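You operate a simulated robot arm through the tools that you are given. There is no shell and no other tool. Be economical: measure what you need, move in short steps, check, and stop when the job is done.

You are at the controls of a simulated robot arm. One attempt, no reset.

Task
Put one of the pushers from the top of the wall bench on top of the bobbin there.

It is judged by the outcome, as a careful person would: the job done as asked, and still so three seconds after it is handed in. It fails if anything else is knocked over, pushed out of place, dropped, spilled or broken.

Robot
A 6-joint arm with a two-finger parallel gripper, fixed in place. Base frame: the origin is at the foot of the arm, x ahead of it, y to its left, z up; the work surface is at about z = 740. Lengths are in mm, angles in rad, forces in N, time in s.
With the tool pointing down near the work surface it reaches from about 200 to 640 mm from the base axis. Its first joint turns from -1.152 to 1.152 rad. Payload 2.7 kg.
The TCP is the grasp point between the finger pads, 23 mm short of the fingertips. In the tool frame z runs along the fingers and y along their closing line. Largest opening 94 mm; finger width 38, thickness 10; the body of the gripper, 54 by 96 mm, starts 39 mm behind the TCP.
Orientation is that of the tool frame in the base frame, as [roll, pitch, yaw] about the fixed x, y, z axes, in that order (R = Rz(yaw) Ry(pitch) Rx(roll)). With the fingers straight down and closing along the base's y, the tool's x points along the base's -x, its y along +y and its z along -z.

Tools
- The arm moves only by the tool drive_tool. Its argument "steps" is a list of rows, each a list of 3 entries, a list of its own where there are three numbers: the shift along the base's x, y, z in units of 20 mm (1.0 is 20 mm), then the turn, a rotation vector about the base's x, y, z in units of 5 degrees (1.0 is 5 degrees), then the finger opening in mm, from 0 to 94. In form: [[[tx, ty, tz], [rx, ry, rz], claw], ...]. A call has 1 to 10 rows; each row shifts and turns the commanded pose from where the row before left it. A call with a number of a shift or a turn outside -1 to 1 is refused whole. Rows are played at 5 a second. More than 50 mm and 0.15 rad between two rows, or a gripper value outside its range, and nothing of the call is played. Where a pose cannot be reached the arm comes as near as it can. A force on the tool above 40 N (or 10 N above the force at the start of the call, whichever is more), or a blocked arm, ends the call early, and 0.2 s more pass. Each finger travels about 45 mm/s and halts on what it meets, pressing with about 25 N; the grip force reading is that of the motor and also rises with nothing between the fingers. The clock runs only during rows and for 0.2 s after the last one: add rows that do not move to give the fingers time. The reply holds the time, the measured pose of the TCP, the force on the tool along the base axes, the opening and the grip force, in the units named above and with some noise, and new pictures: "views" is both (left out), scene, wrist or none.
- Cameras (640 x 400 px; columns grow to the right, rows downward): "scene" is fixed at [66.6, -433.2, 1401.3]; the picture's right is [0.85, -0.53, 0.00], its down [-0.37, -0.60, -0.71] and it looks along [0.37, 0.61, -0.70] (base axes); focal length 338 px, centre (320, 200). "wrist" rides on the gripper at [-39, 0, -44] in the tool frame; the picture's right is [0.00, -1.00, 0.00], its down [0.97, 0.00, -0.24] and it looks along [0.24, 0.00, 0.97] (tool axes); focal length 218 px, centre (320, 200).
- probe_pixels(camera, pixels): for up to 12 pixels [column, row] of the newest picture of that camera ("zoom" is the newest enlarged one), the place [x, y, z] in the base frame of the surface seen there, good to about 3 mm, but the place of the scene camera against the robot may be out by one fixed shift of up to 18 mm in any direction. The clock stands still meanwhile.
- close_up(camera, box): a new picture of the part [left, top, right, bottom] of that camera's present view, enlarged. The clock stands still meanwhile.
- job_done(): hands the job in; it is judged then, once.

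Keep the steps short. Do not move on a guess: measure, check each grasp and each placing, and mend mistakes. In all there are 60 turns and 120 pictures (those below and enlarged ones count). Leave the gripper open and the arm clear of the work at the hand-in unless told otherwise, and finish with a single line.

The tools are called after "Call:" as a command line: name --argument value ..., lists and objects as JSON in quotes. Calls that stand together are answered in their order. drive_tool: Moves the arm, as the interface text tells. Its arguments: {"type":"object","properties":{"steps":{"type":"array"},"views":{"type":"string","enum":["both","scene","wrist","none"]}},"required":["steps"]} The other tools are called the same way: probe_pixels (camera, pixels) gives the place of the surface under pixels of a picture; close_up (camera, box) takes an enlarged picture of a part of a camera's view; job_done () hands the job in.

At the start:

```text
clock: 0.0
tool_pos: [336.4, -92.2, 1000.9]
ee_rot: [3.14, 0.0, 3.141]
wrist_force: [-0.7, 0.1, 0.2]
finger_gap: 94.2
grip_force: 0.0
```

scene: 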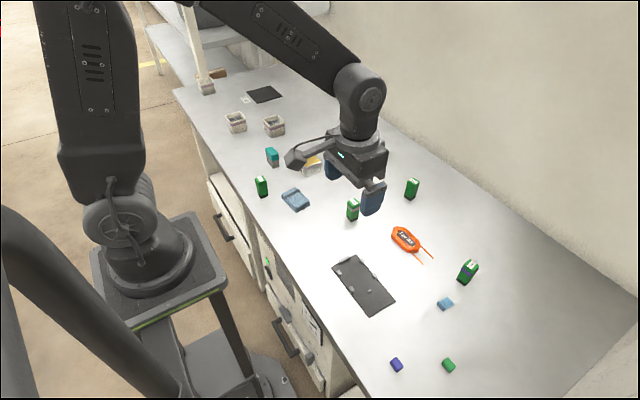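
wrist: 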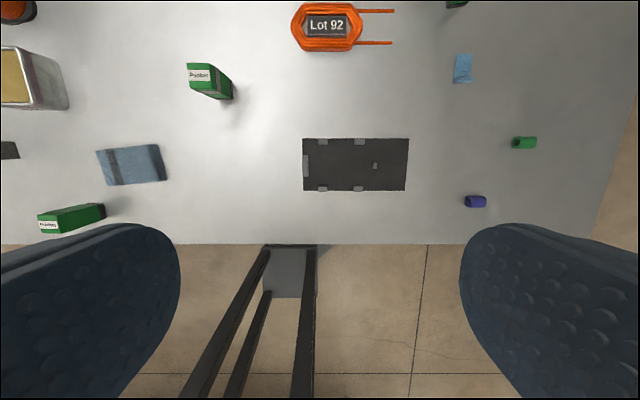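

I see several green labelled blocks, an orange "Lot 92" coil and small items. I'll enlarge the views to identify them.

Call:
close_up --camera "scene" --box '[380, 160, 500, 300]'

Call:
close_up --camera "scene" --box '[220, 110, 380, 230]'

Call:
close_up --camera "wrist" --box '[0, 0, 260, 240]'

Call:
close_up --camera "wrist" --box '[270, 0, 570, 220]'

```text
2.86 times, centred on (440, 230) of scene
```

zoom: 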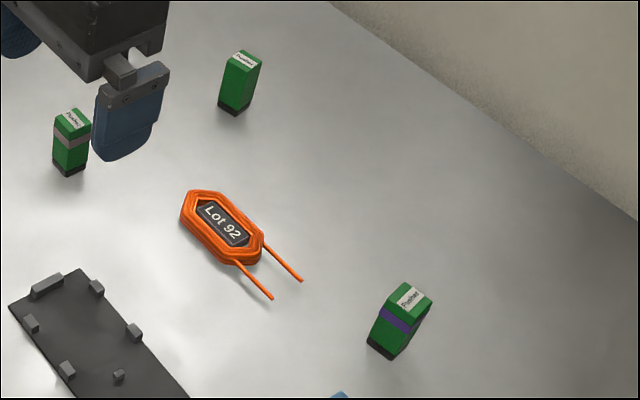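

```text
3.33 times, centred on (300, 170) of scene
```

zoom: 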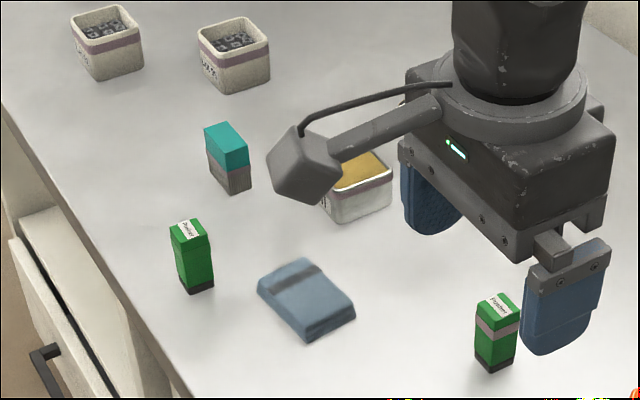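

```text
1.67 times, centred on (130, 120) of wrist
```

zoom: 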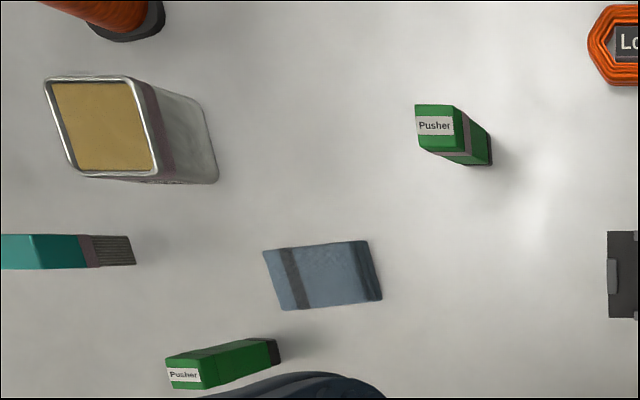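

```text
1.82 times, centred on (420, 110) of wrist
```

zoom: 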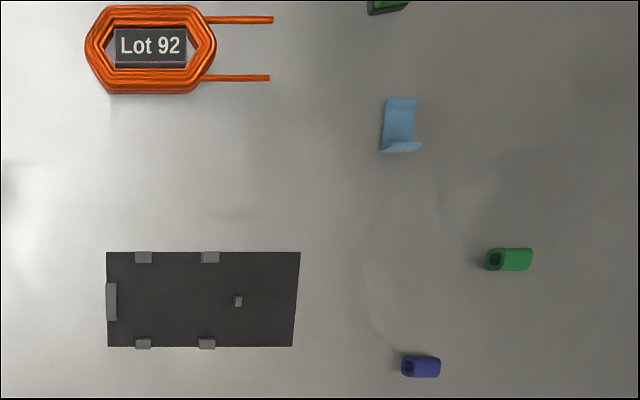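

Two green blocks read "Pusher" in the wrist view; the others' labels are unclear, and an orange/black object at wrist (10,10) may be a bobbin. I move the arm toward +y and +x at height to see it.

Call:
drive_tool --steps '[[[0.5, 1, 0], [0, 0, 0], 94], [[0.5, 1, 0], [0, 0, 0], 94], [[0.5, 1, 0], [0, 0, 0], 94], [[0.5, 1, 0], [0, 0, 0], 94], [[0.5, 1, 0], [0, 0, 0], 94], [[0.5, 1, 0], [0, 0, 0], 94], [[0, 1, 0], [0, 0, 0], 94], [[0, 1, 0], [0, 0, 0], 94], [[0, 0, 0], [0, 0, 0], 94]]'

```text
clock: 2.0
tool_pos: [397.9, 67.5, 1000.8]
ee_rot: [-3.14, -0.001, -3.141]
wrist_force: [-0.7, -0.3, 0.9]
finger_gap: 93.8
grip_force: 0.1
```

scene: 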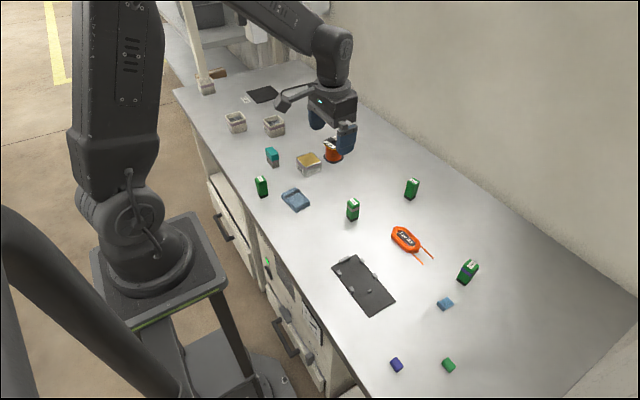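
wrist: 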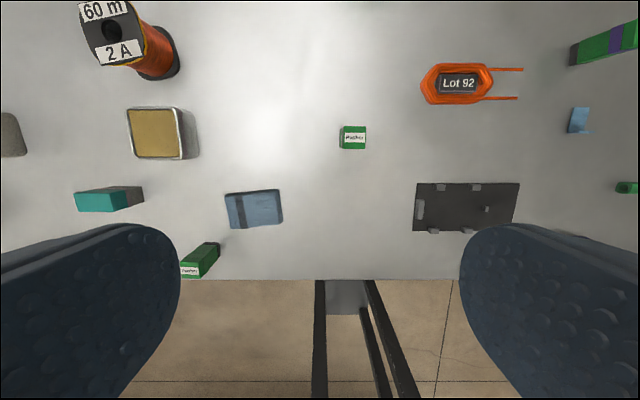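

The bobbin (black flanges, orange wire) is at wrist (120,40), scene (333,150). I enlarge it and the green blocks' labels.

Call:
close_up --camera "wrist" --box '[50, 0, 210, 100]'

Call:
close_up --camera "wrist" --box '[320, 115, 400, 165]'

Call:
close_up --camera "scene" --box '[390, 170, 430, 205]'

Call:
close_up --camera "wrist" --box '[160, 230, 240, 280]'

Call:
probe_pixels --camera "wrist" --pixels '[[345, 131], [364, 131], [345, 145], [364, 146], [354, 137], [375, 155], [96, 12], [125, 52], [88, 30], [138, 30], [200, 60]]'

```text
4.00 times, centred on (130, 50) of wrist
```

zoom: 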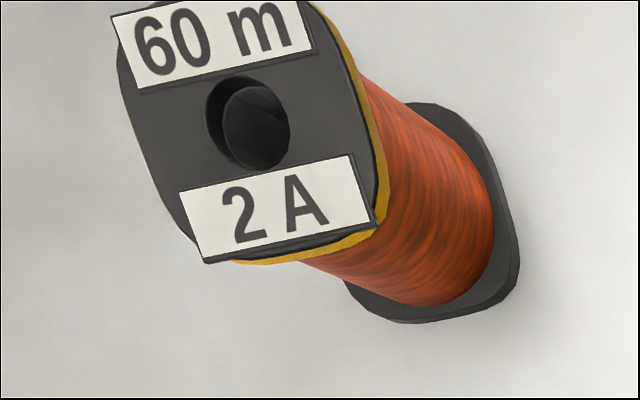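

```text
8.00 times, centred on (360, 140) of wrist
```

zoom: 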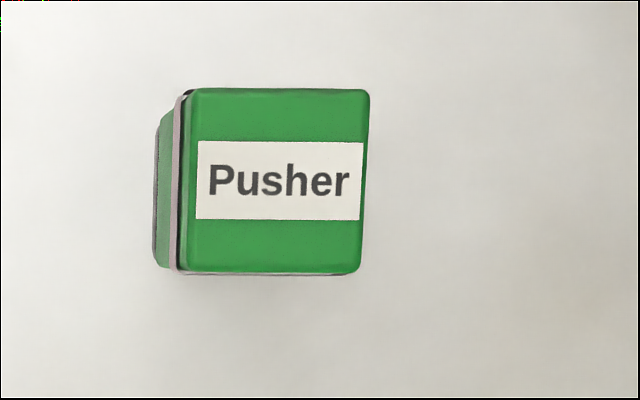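

```text
11.43 times, centred on (410, 188) of scene
```

zoom: 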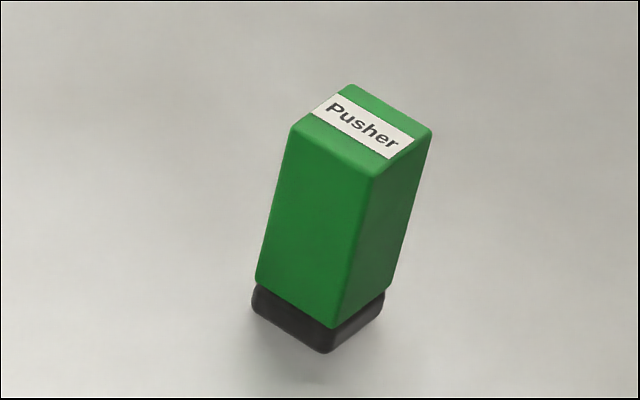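

```text
8.00 times, centred on (200, 255) of wrist
```

zoom: 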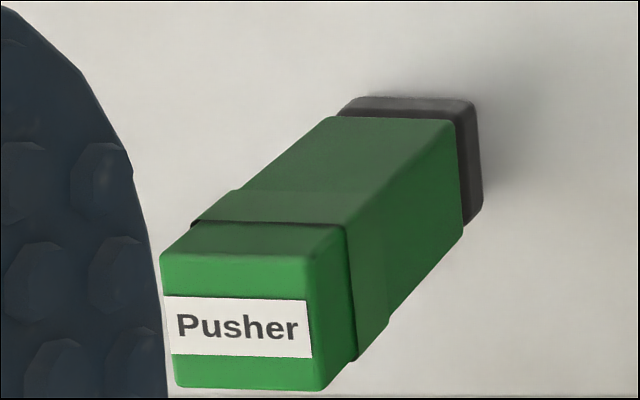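

```text
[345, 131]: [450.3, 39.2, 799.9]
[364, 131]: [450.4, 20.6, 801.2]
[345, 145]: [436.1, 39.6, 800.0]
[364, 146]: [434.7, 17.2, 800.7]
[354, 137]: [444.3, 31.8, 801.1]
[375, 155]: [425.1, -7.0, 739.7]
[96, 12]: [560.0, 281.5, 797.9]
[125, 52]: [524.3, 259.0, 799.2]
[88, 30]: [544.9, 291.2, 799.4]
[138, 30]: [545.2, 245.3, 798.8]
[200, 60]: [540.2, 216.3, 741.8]
```

The block at wrist (354,137) is a Pusher: top about z=800, centre ≈(443.5, 30), square to the axes, nothing close by. The bobbin's top is flat at z≈799 and is centred near (543,268). I go above the pusher to z≈880 to refine.

Call:
drive_tool --steps '[[[0.38, -0.3125, -1], [0, 0, 0], 94], [[0.38, -0.3125, -1], [0, 0, 0], 94], [[0.38, -0.3125, -1], [0, 0, 0], 94], [[0.38, -0.3125, -1], [0, 0, 0], 94], [[0.38, -0.3125, -1], [0, 0, 0], 94], [[0.38, -0.3125, -1], [0, 0, 0], 94], [[0, 0, 0], [0, 0, 0], 94]]'

```text
clock: 3.6
tool_pos: [442.9, 30.3, 880.4]
ee_rot: [-3.14, -0.001, -3.141]
wrist_force: [0.3, -0.2, 0.3]
finger_gap: 94.0
grip_force: 0.0
```

scene: 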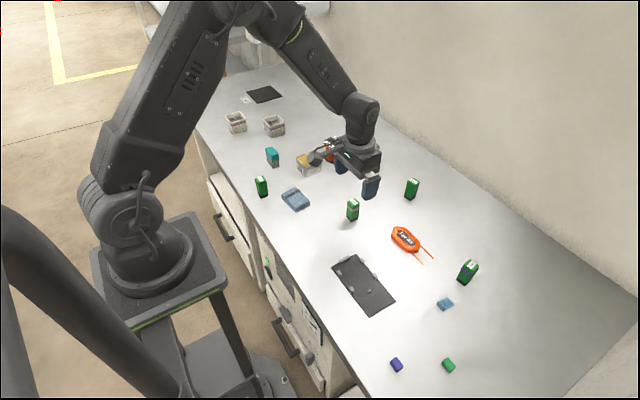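
wrist: 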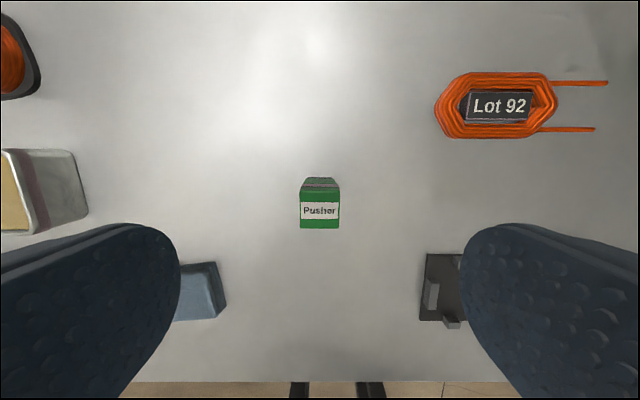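

The pusher is centred between the fingers (col 320). I probe its top edges for x.

Call:
probe_pixels --camera "wrist" --pixels '[[319, 194], [319, 226], [302, 210], [337, 210], [320, 182], [320, 176]]'

Call:
close_up --camera "wrist" --box '[280, 160, 360, 240]'

```text
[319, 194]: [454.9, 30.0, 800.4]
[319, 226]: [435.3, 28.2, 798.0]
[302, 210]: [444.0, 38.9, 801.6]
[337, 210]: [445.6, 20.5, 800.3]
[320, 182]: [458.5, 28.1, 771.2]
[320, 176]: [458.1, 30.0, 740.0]
```

```text
5.00 times, centred on (320, 200) of wrist
```

zoom: 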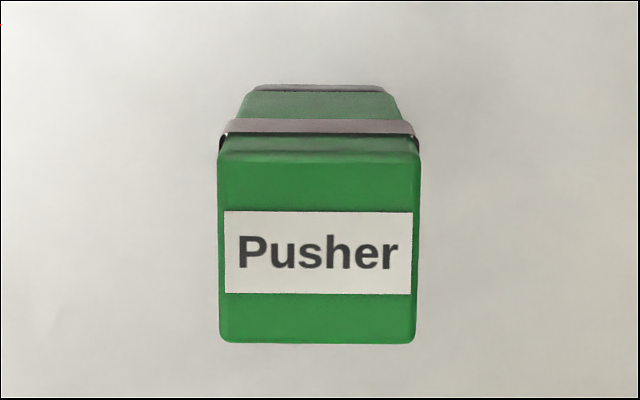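

The pusher's centre is ≈(445, 30). I descend to z≈774 with the fingers open (tips at ~751).

Call:
drive_tool --steps '[[[0.1, 0, -1], [0, 0, 0], 94], [[0, 0, -1], [0, 0, 0], 94], [[0, 0, -1], [0, 0, 0], 94], [[0, 0, -1], [0, 0, 0], 94], [[0, 0, -0.7], [0, 0, 0], 94], [[0, 0, -0.6], [0, 0, 0], 94], [[0, 0, 0], [0, 0, 0], 94]]'

```text
clock: 5.2
tool_pos: [446.0, 31.3, 772.6]
ee_rot: [-3.142, 0.001, -3.141]
wrist_force: [-0.2, 0.1, -0.1]
finger_gap: 94.2
grip_force: 0.1
```

scene: 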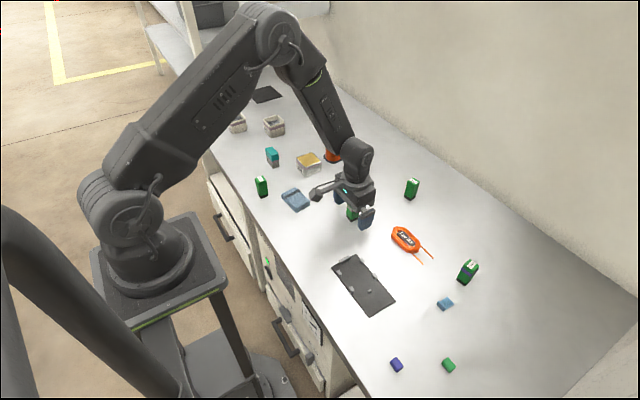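
wrist: 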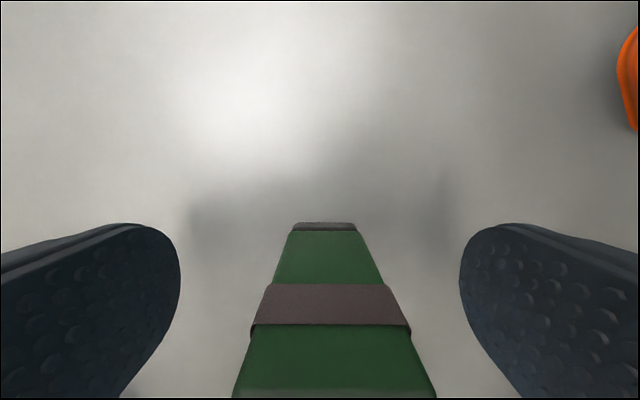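

The pusher stands between the fingers. I close gradually (70 mm of travel at 90 mm/s).

Call:
drive_tool --steps '[[[0, 0, 0], [0, 0, 0], 60], [[0, 0, 0], [0, 0, 0], 40], [[0, 0, 0], [0, 0, 0], 30], [[0, 0, 0], [0, 0, 0], 10], [[0, 0, 0], [0, 0, 0], 10], [[0, 0, 0], [0, 0, 0], 10], [[0, 0, 0], [0, 0, 0], 10]]' --views "wrist"

```text
clock: 6.8
tool_pos: [445.4, 32.3, 773.4]
ee_rot: [3.141, 0.0, 3.14]
wrist_force: [0.3, 0.3, 0.0]
finger_gap: 23.6
grip_force: 24.9
```

wrist: 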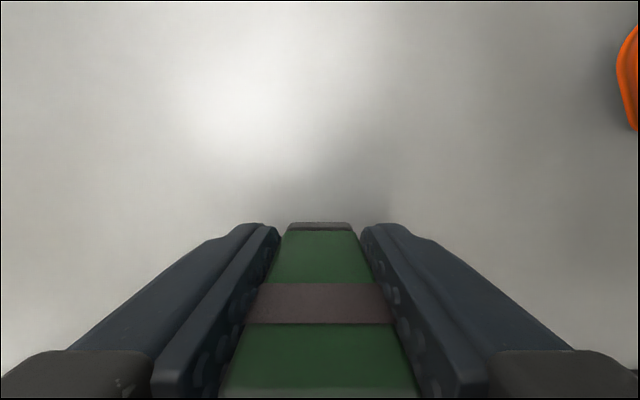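

The grip is on the pusher (gap 23.6, 24.9 N). I lift it straight up about 120 mm and check.

Call:
drive_tool --steps '[[[0, 0, 0.5], [0, 0, 0], 10], [[0, 0, 0.5], [0, 0, 0], 10], [[0, 0, 1], [0, 0, 0], 10], [[0, 0, 1], [0, 0, 0], 10], [[0, 0, 1], [0, 0, 0], 10], [[0, 0, 1], [0, 0, 0], 10], [[0, 0, 1], [0, 0, 0], 10], [[0, 0, 1], [0, 0, 0], 10], [[0, 0, 0], [0, 0, 0], 10]]'

```text
clock: 8.8
tool_pos: [443.4, 30.3, 915.0]
ee_rot: [-3.141, -0.001, 3.141]
wrist_force: [0.0, -0.4, -1.0]
finger_gap: 23.4
grip_force: 24.8
```

scene: 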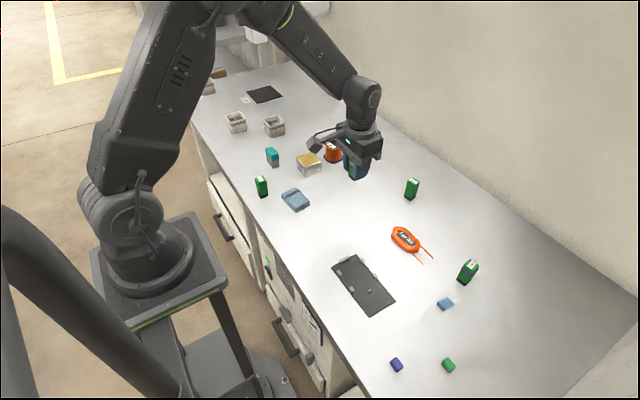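
wrist: 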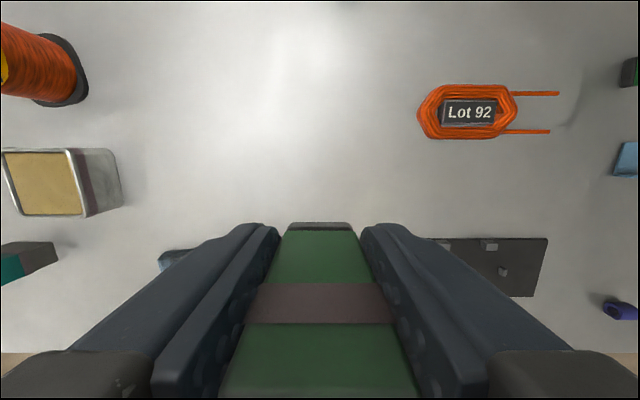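

Held upright. I carry it toward the bobbin, to about (480, 210), still high, to re-measure the bobbin's top.

Call:
drive_tool --steps '[[[0.2, 1, 0], [0, 0, 0], 10], [[0.2, 1, 0], [0, 0, 0], 10], [[0.2, 1, 0], [0, 0, 0], 10], [[0.2, 1, 0], [0, 0, 0], 10], [[0.2, 1, 0], [0, 0, 0], 10], [[0.2, 1, 0], [0, 0, 0], 10], [[0.2, 1, 0], [0, 0, 0], 10], [[0.2, 1, 0], [0, 0, 0], 10], [[0.2, 1, 0], [0, 0, 0], 10], [[0, 0, 0], [0, 0, 0], 10]]'

```text
clock: 11.0
tool_pos: [480.2, 210.6, 914.5]
ee_rot: [3.141, 0.001, -3.14]
wrist_force: [0.2, 0.9, -0.3]
finger_gap: 23.8
grip_force: 25.3
```

scene: 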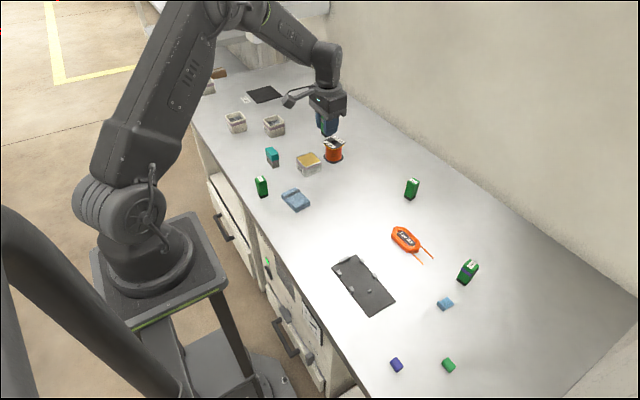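
wrist: 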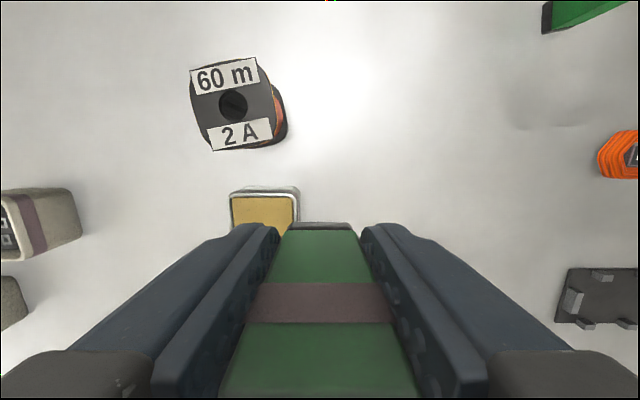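

The bobbin's top hole is at wrist (233,104). I probe the hole rim, flange edges and the yellow-topped tin below.

Call:
close_up --camera "wrist" --box '[170, 40, 310, 160]'

Call:
probe_pixels --camera "wrist" --pixels '[[210, 105], [255, 102], [216, 105], [251, 103], [231, 86], [234, 123], [194, 108], [269, 100], [226, 62], [240, 145], [262, 205], [233, 196]]'

```text
3.33 times, centred on (240, 100) of wrist
```

zoom: 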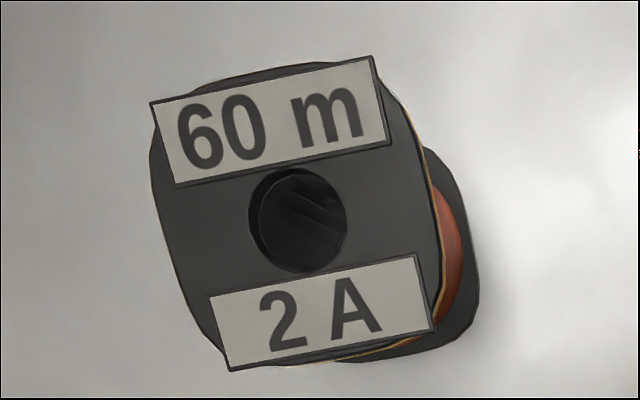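

```text
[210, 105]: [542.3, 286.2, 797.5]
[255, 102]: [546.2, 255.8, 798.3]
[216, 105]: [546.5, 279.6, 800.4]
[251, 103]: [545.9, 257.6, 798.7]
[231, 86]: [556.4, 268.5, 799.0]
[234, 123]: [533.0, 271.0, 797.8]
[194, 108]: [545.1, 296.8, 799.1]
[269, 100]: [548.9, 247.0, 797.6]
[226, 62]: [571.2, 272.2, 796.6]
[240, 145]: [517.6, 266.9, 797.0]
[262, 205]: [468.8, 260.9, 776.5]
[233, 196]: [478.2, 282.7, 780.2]
```

The hole centre is ≈(545, 270), top z≈798.5, and the tin (z≈780) is below the travel height. I move above the bobbin, staying high.

Call:
drive_tool --steps '[[[0.81, 0.7425, 0], [0, 0, 0], 10], [[0.81, 0.7425, 0], [0, 0, 0], 10], [[0.81, 0.7425, 0], [0, 0, 0], 10], [[0.81, 0.7425, 0], [0, 0, 0], 10], [[0, 0, 0], [0, 0, 0], 10], [[0, 0, 0], [0, 0, 0], 10]]'

```text
clock: 12.4
tool_pos: [543.3, 271.7, 912.8]
ee_rot: [3.14, 0.001, 3.14]
wrist_force: [-0.1, -0.3, -0.5]
finger_gap: 23.6
grip_force: 25.3
```

scene: 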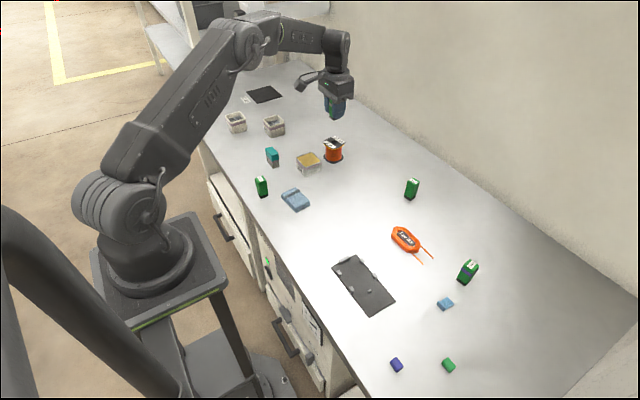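
wrist: 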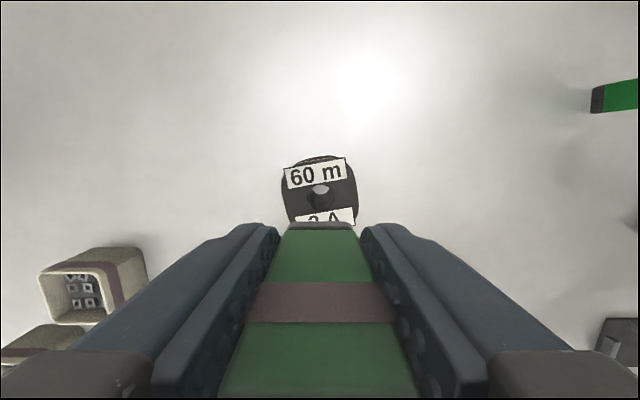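

The hole sits at col ~319, well centred. I descend to ~846 (pusher's foot ~13 mm above the top) and check.

Call:
drive_tool --steps '[[[0, 0, -0.85], [0, 0, 0], 10], [[0, 0, -0.85], [0, 0, 0], 10], [[0, 0, -0.85], [0, 0, 0], 10], [[0, 0, -0.85], [0, 0, 0], 10], [[0, 0, 0], [0, 0, 0], 10]]'

Call:
close_up --camera "scene" --box '[300, 80, 380, 180]'

Call:
probe_pixels --camera "wrist" --pixels '[[320, 200], [300, 190], [340, 190], [320, 225]]'

```text
clock: 13.6
tool_pos: [543.1, 270.8, 846.4]
ee_rot: [3.141, 0.001, 3.14]
wrist_force: [-0.2, 0.6, -1.3]
finger_gap: 23.3
grip_force: 25.0
```

scene: 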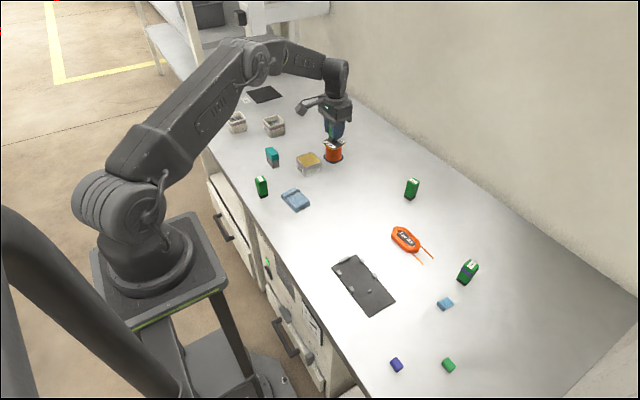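
wrist: 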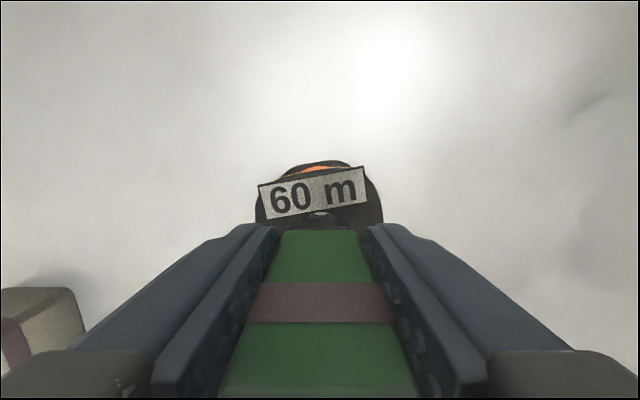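

```text
4.00 times, centred on (340, 130) of scene
```

zoom: 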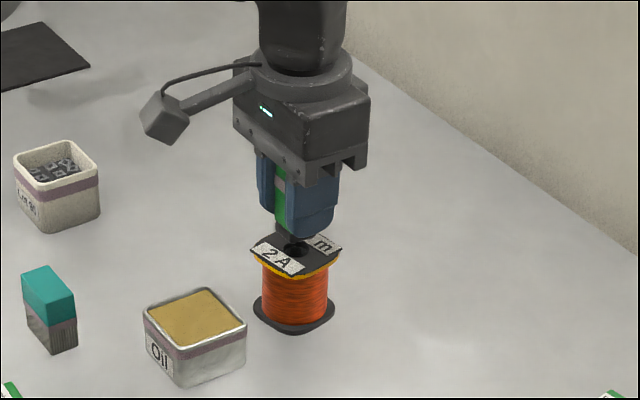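

```text
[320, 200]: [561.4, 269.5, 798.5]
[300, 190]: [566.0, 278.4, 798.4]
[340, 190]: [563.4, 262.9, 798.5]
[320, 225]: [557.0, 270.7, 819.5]
```

All lines up; foot ~13 mm above the flange (z≈798.5). I lower gently 12 mm and read the force.

Call:
drive_tool --steps '[[[0.05, 0, -0.15], [0, 0, 0], 10], [[0, 0, -0.15], [0, 0, 0], 10], [[0, 0, -0.15], [0, 0, 0], 10], [[0, 0, -0.1], [0, 0, 0], 10], [[0, 0, -0.05], [0, 0, 0], 10], [[0, 0, 0], [0, 0, 0], 10], [[0, 0, 0], [0, 0, 0], 10]]'

Call:
close_up --camera "scene" --box '[310, 115, 360, 165]'

```text
clock: 15.2
tool_pos: [546.3, 270.7, 834.0]
ee_rot: [3.141, 0.0, 3.141]
wrist_force: [0.2, 0.1, -0.4]
finger_gap: 23.6
grip_force: 25.0
```

scene: 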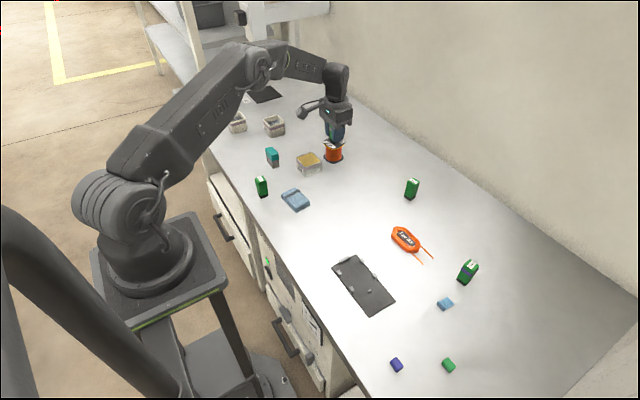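
wrist: 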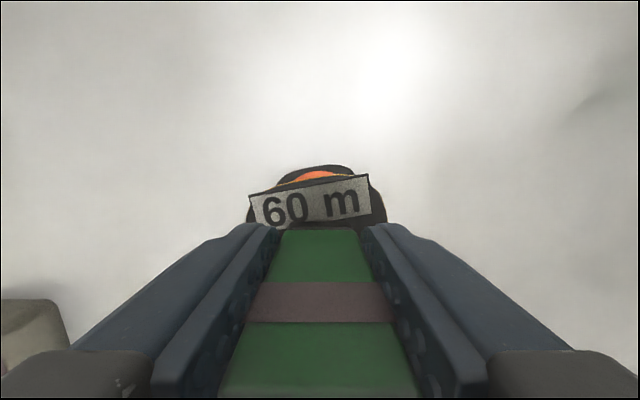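

```text
8.00 times, centred on (335, 140) of scene
```

zoom: 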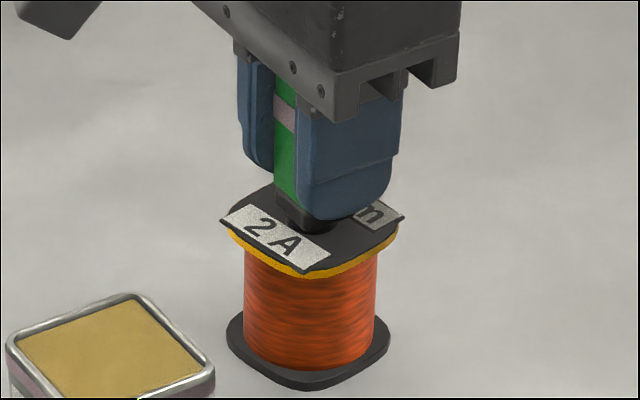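

No contact yet (z force ~0). A dark hole edge shows at zoom (320,228), so I zoom in more and probe to check centring before releasing.

Call:
close_up --camera "scene" --box '[334, 133, 358, 151]'

Call:
close_up --camera "scene" --box '[334, 133, 358, 151]'

```text
16.00 times, centred on (346, 142) of scene
```

zoom: 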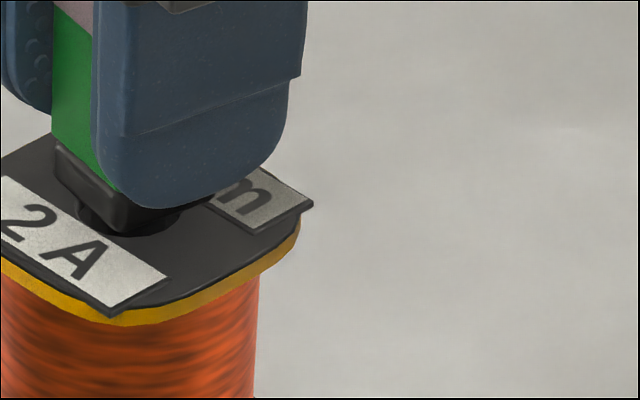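

```text
16.00 times, centred on (346, 142) of scene
```

zoom: 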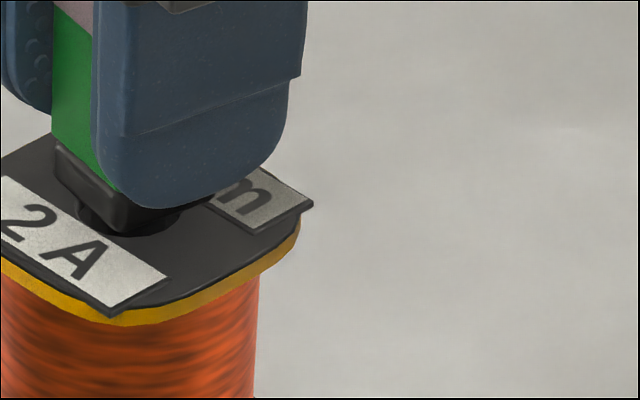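

The foot is over the hole, but the hole peeks out ~1.5–2 mm on the −x and −y sides. I shift by −1.6 mm in x and y, then lower in fine steps until contact.

Call:
drive_tool --steps '[[[-0.08, -0.08, 0], [0, 0, 0], 10], [[0, 0, 0], [0, 0, 0], 10], [[0, 0, -0.04], [0, 0, 0], 10], [[0, 0, -0.04], [0, 0, 0], 10], [[0, 0, 0], [0, 0, 0], 10]]'

Call:
close_up --camera "scene" --box '[326, 133, 350, 151]'

```text
clock: 16.4
tool_pos: [544.1, 267.9, 832.8]
ee_rot: [-3.141, 0.0, 3.141]
wrist_force: [-0.4, -0.7, -0.3]
finger_gap: 23.5
grip_force: 25.4
```

scene: 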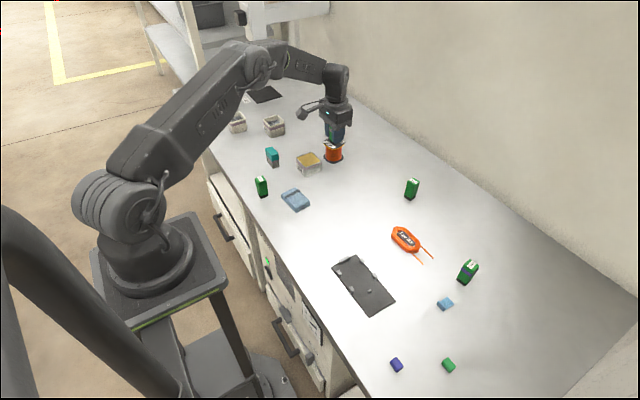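
wrist: 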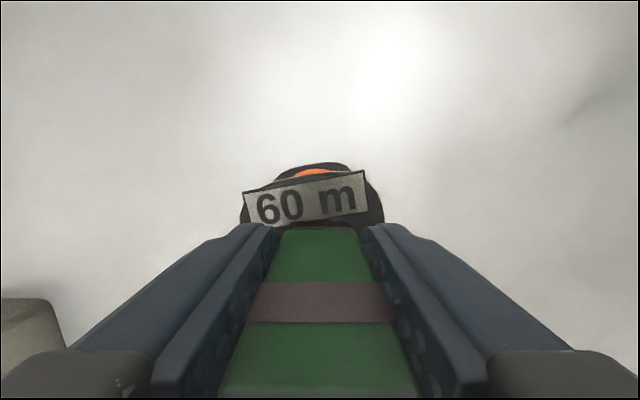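

```text
16.00 times, centred on (338, 142) of scene
```

zoom: 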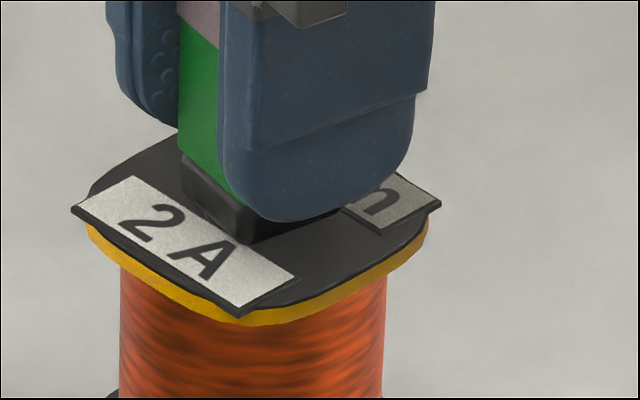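

The foot now covers the hole. I lower 0.6 mm at a time to feel contact.

Call:
drive_tool --steps '[[[0, 0, -0.03], [0, 0, 0], 10], [[0, 0, 0], [0, 0, 0], 10]]' --views "none"

```text
clock: 17.0
tool_pos: [543.8, 269.7, 832.8]
ee_rot: [-3.141, 0.0, -3.141]
wrist_force: [0.5, 0.0, -0.6]
finger_gap: 23.5
grip_force: 25.3
```

Call:
drive_tool --steps '[[[0, 0, -0.03], [0, 0, 0], 10], [[0, 0, 0], [0, 0, 0], 10]]' --views "none"

```text
clock: 17.6
tool_pos: [545.0, 268.8, 832.2]
ee_rot: [3.141, 0.001, -3.142]
wrist_force: [-0.1, 0.1, 0.1]
finger_gap: 23.9
grip_force: 25.1
```

Still no clear contact force; another 0.6 mm.

Call:
drive_tool --steps '[[[0, 0, -0.03], [0, 0, 0], 10], [[0, 0, 0], [0, 0, 0], 10]]' --views "none"

Call:
close_up --camera "scene" --box '[326, 133, 350, 151]'

```text
clock: 18.2
tool_pos: [544.7, 268.5, 831.6]
ee_rot: [3.141, 0.002, -3.141]
wrist_force: [-0.6, 0.6, 4.3]
finger_gap: 23.4
grip_force: 25.4
```

```text
16.00 times, centred on (338, 142) of scene
```

zoom: 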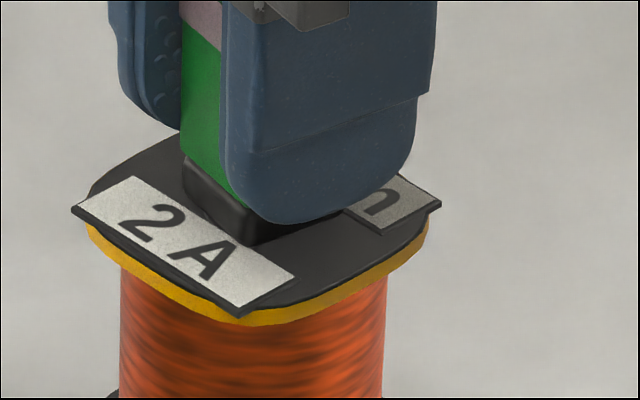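

Contact: 4.3 N upward, foot flat on the flange. I open slowly, to about 45 mm.

Call:
drive_tool --steps '[[[0, 0, 0], [0, 0, 0], 23], [[0, 0, 0], [0, 0, 0], 25], [[0, 0, 0], [0, 0, 0], 28], [[0, 0, 0], [0, 0, 0], 33], [[0, 0, 0], [0, 0, 0], 40], [[0, 0, 0], [0, 0, 0], 50], [[0, 0, 0], [0, 0, 0], 60], [[0, 0, 0], [0, 0, 0], 60]]'

Call:
close_up --camera "scene" --box '[310, 115, 360, 165]'

```text
clock: 20.0
tool_pos: [544.6, 268.6, 832.5]
ee_rot: [-3.141, -0.001, -3.14]
wrist_force: [0.0, 0.2, 0.5]
finger_gap: 60.1
grip_force: 0.2
```

scene: 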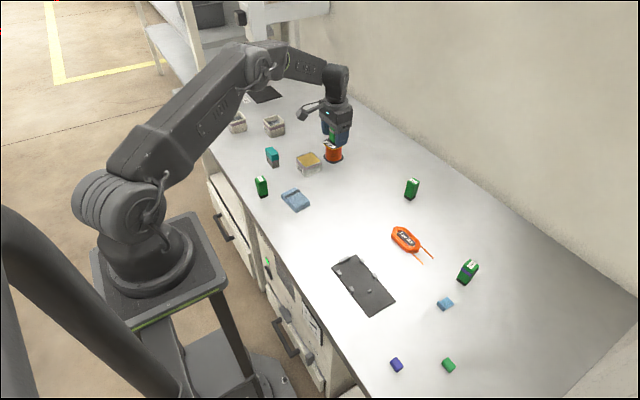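
wrist: 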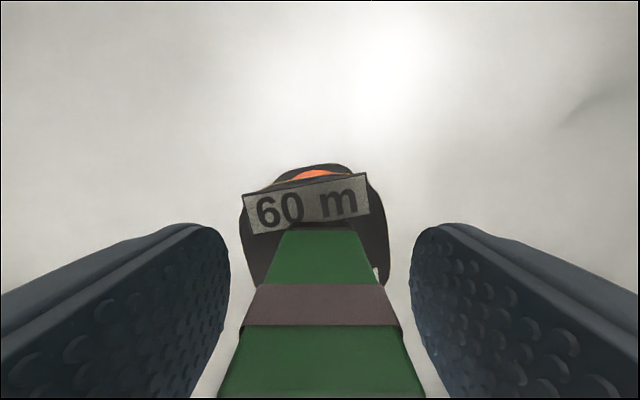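

```text
8.00 times, centred on (335, 140) of scene
```

zoom: 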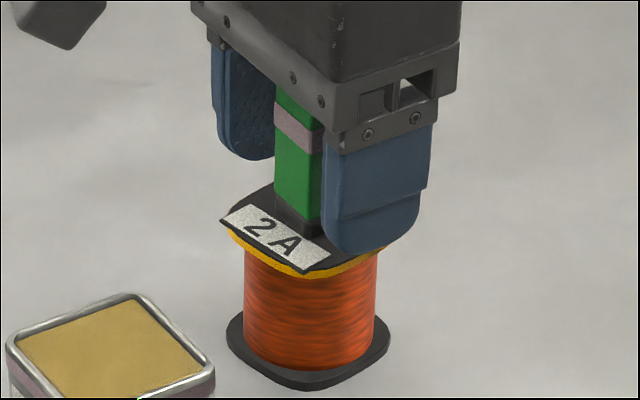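

The pusher stands free on the bobbin. I open fully and rise straight up, then back away.

Call:
drive_tool --steps '[[[0, 0, 0.3], [0, 0, 0], 80], [[0, 0, 0.5], [0, 0, 0], 94], [[0, 0, 1], [0, 0, 0], 94], [[0, 0, 1], [0, 0, 0], 94], [[0, 0, 1], [0, 0, 0], 94], [[-0.5, 0, 1], [0, 0, 0], 94], [[-1, 0, 0.5], [0, 0, 0], 94], [[-1, 0, 0.5], [0, 0, 0], 94], [[-1, -1, 0], [0, 0, 0], 94], [[-1, -1, 0], [0, 0, 0], 94]]'

Call:
close_up --camera "scene" --box '[300, 100, 370, 170]'

```text
clock: 22.2
tool_pos: [454.9, 228.0, 948.0]
ee_rot: [-3.141, 0.0, -3.141]
wrist_force: [0.7, -0.4, 0.2]
finger_gap: 94.0
grip_force: 0.1
```

scene: 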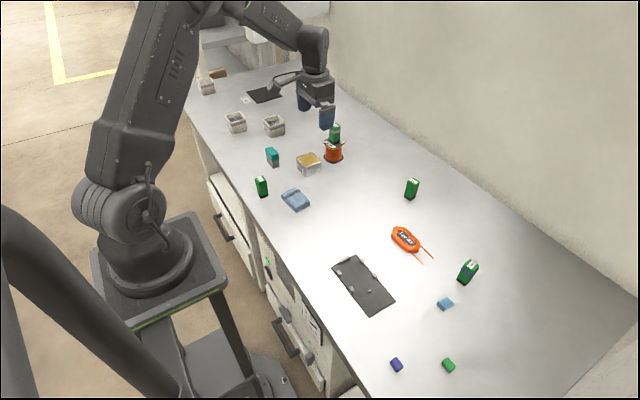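
wrist: 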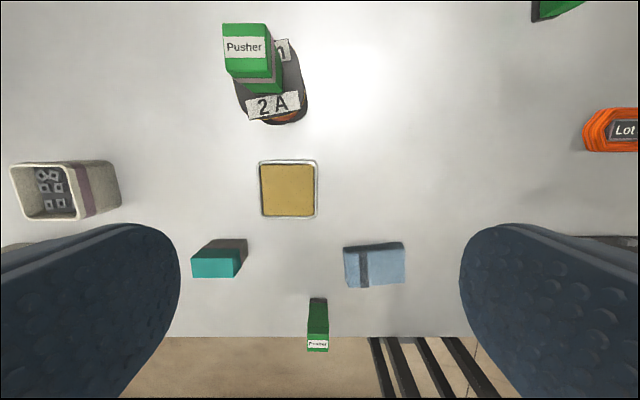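

```text
5.71 times, centred on (335, 135) of scene
```

zoom: 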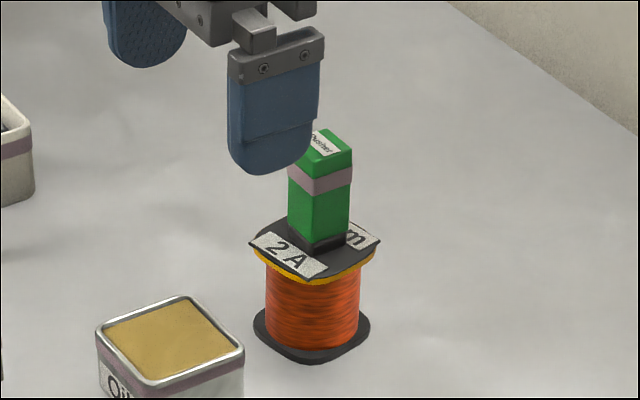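

The pusher stands upright on the bobbin, nothing else has moved, and the gripper is open and clear. I hand in.

Call:
job_done

```text
The job is handed in.
```

One pusher now stands upright on top of the bobbin, with nothing else disturbed and the arm clear with its gripper open.
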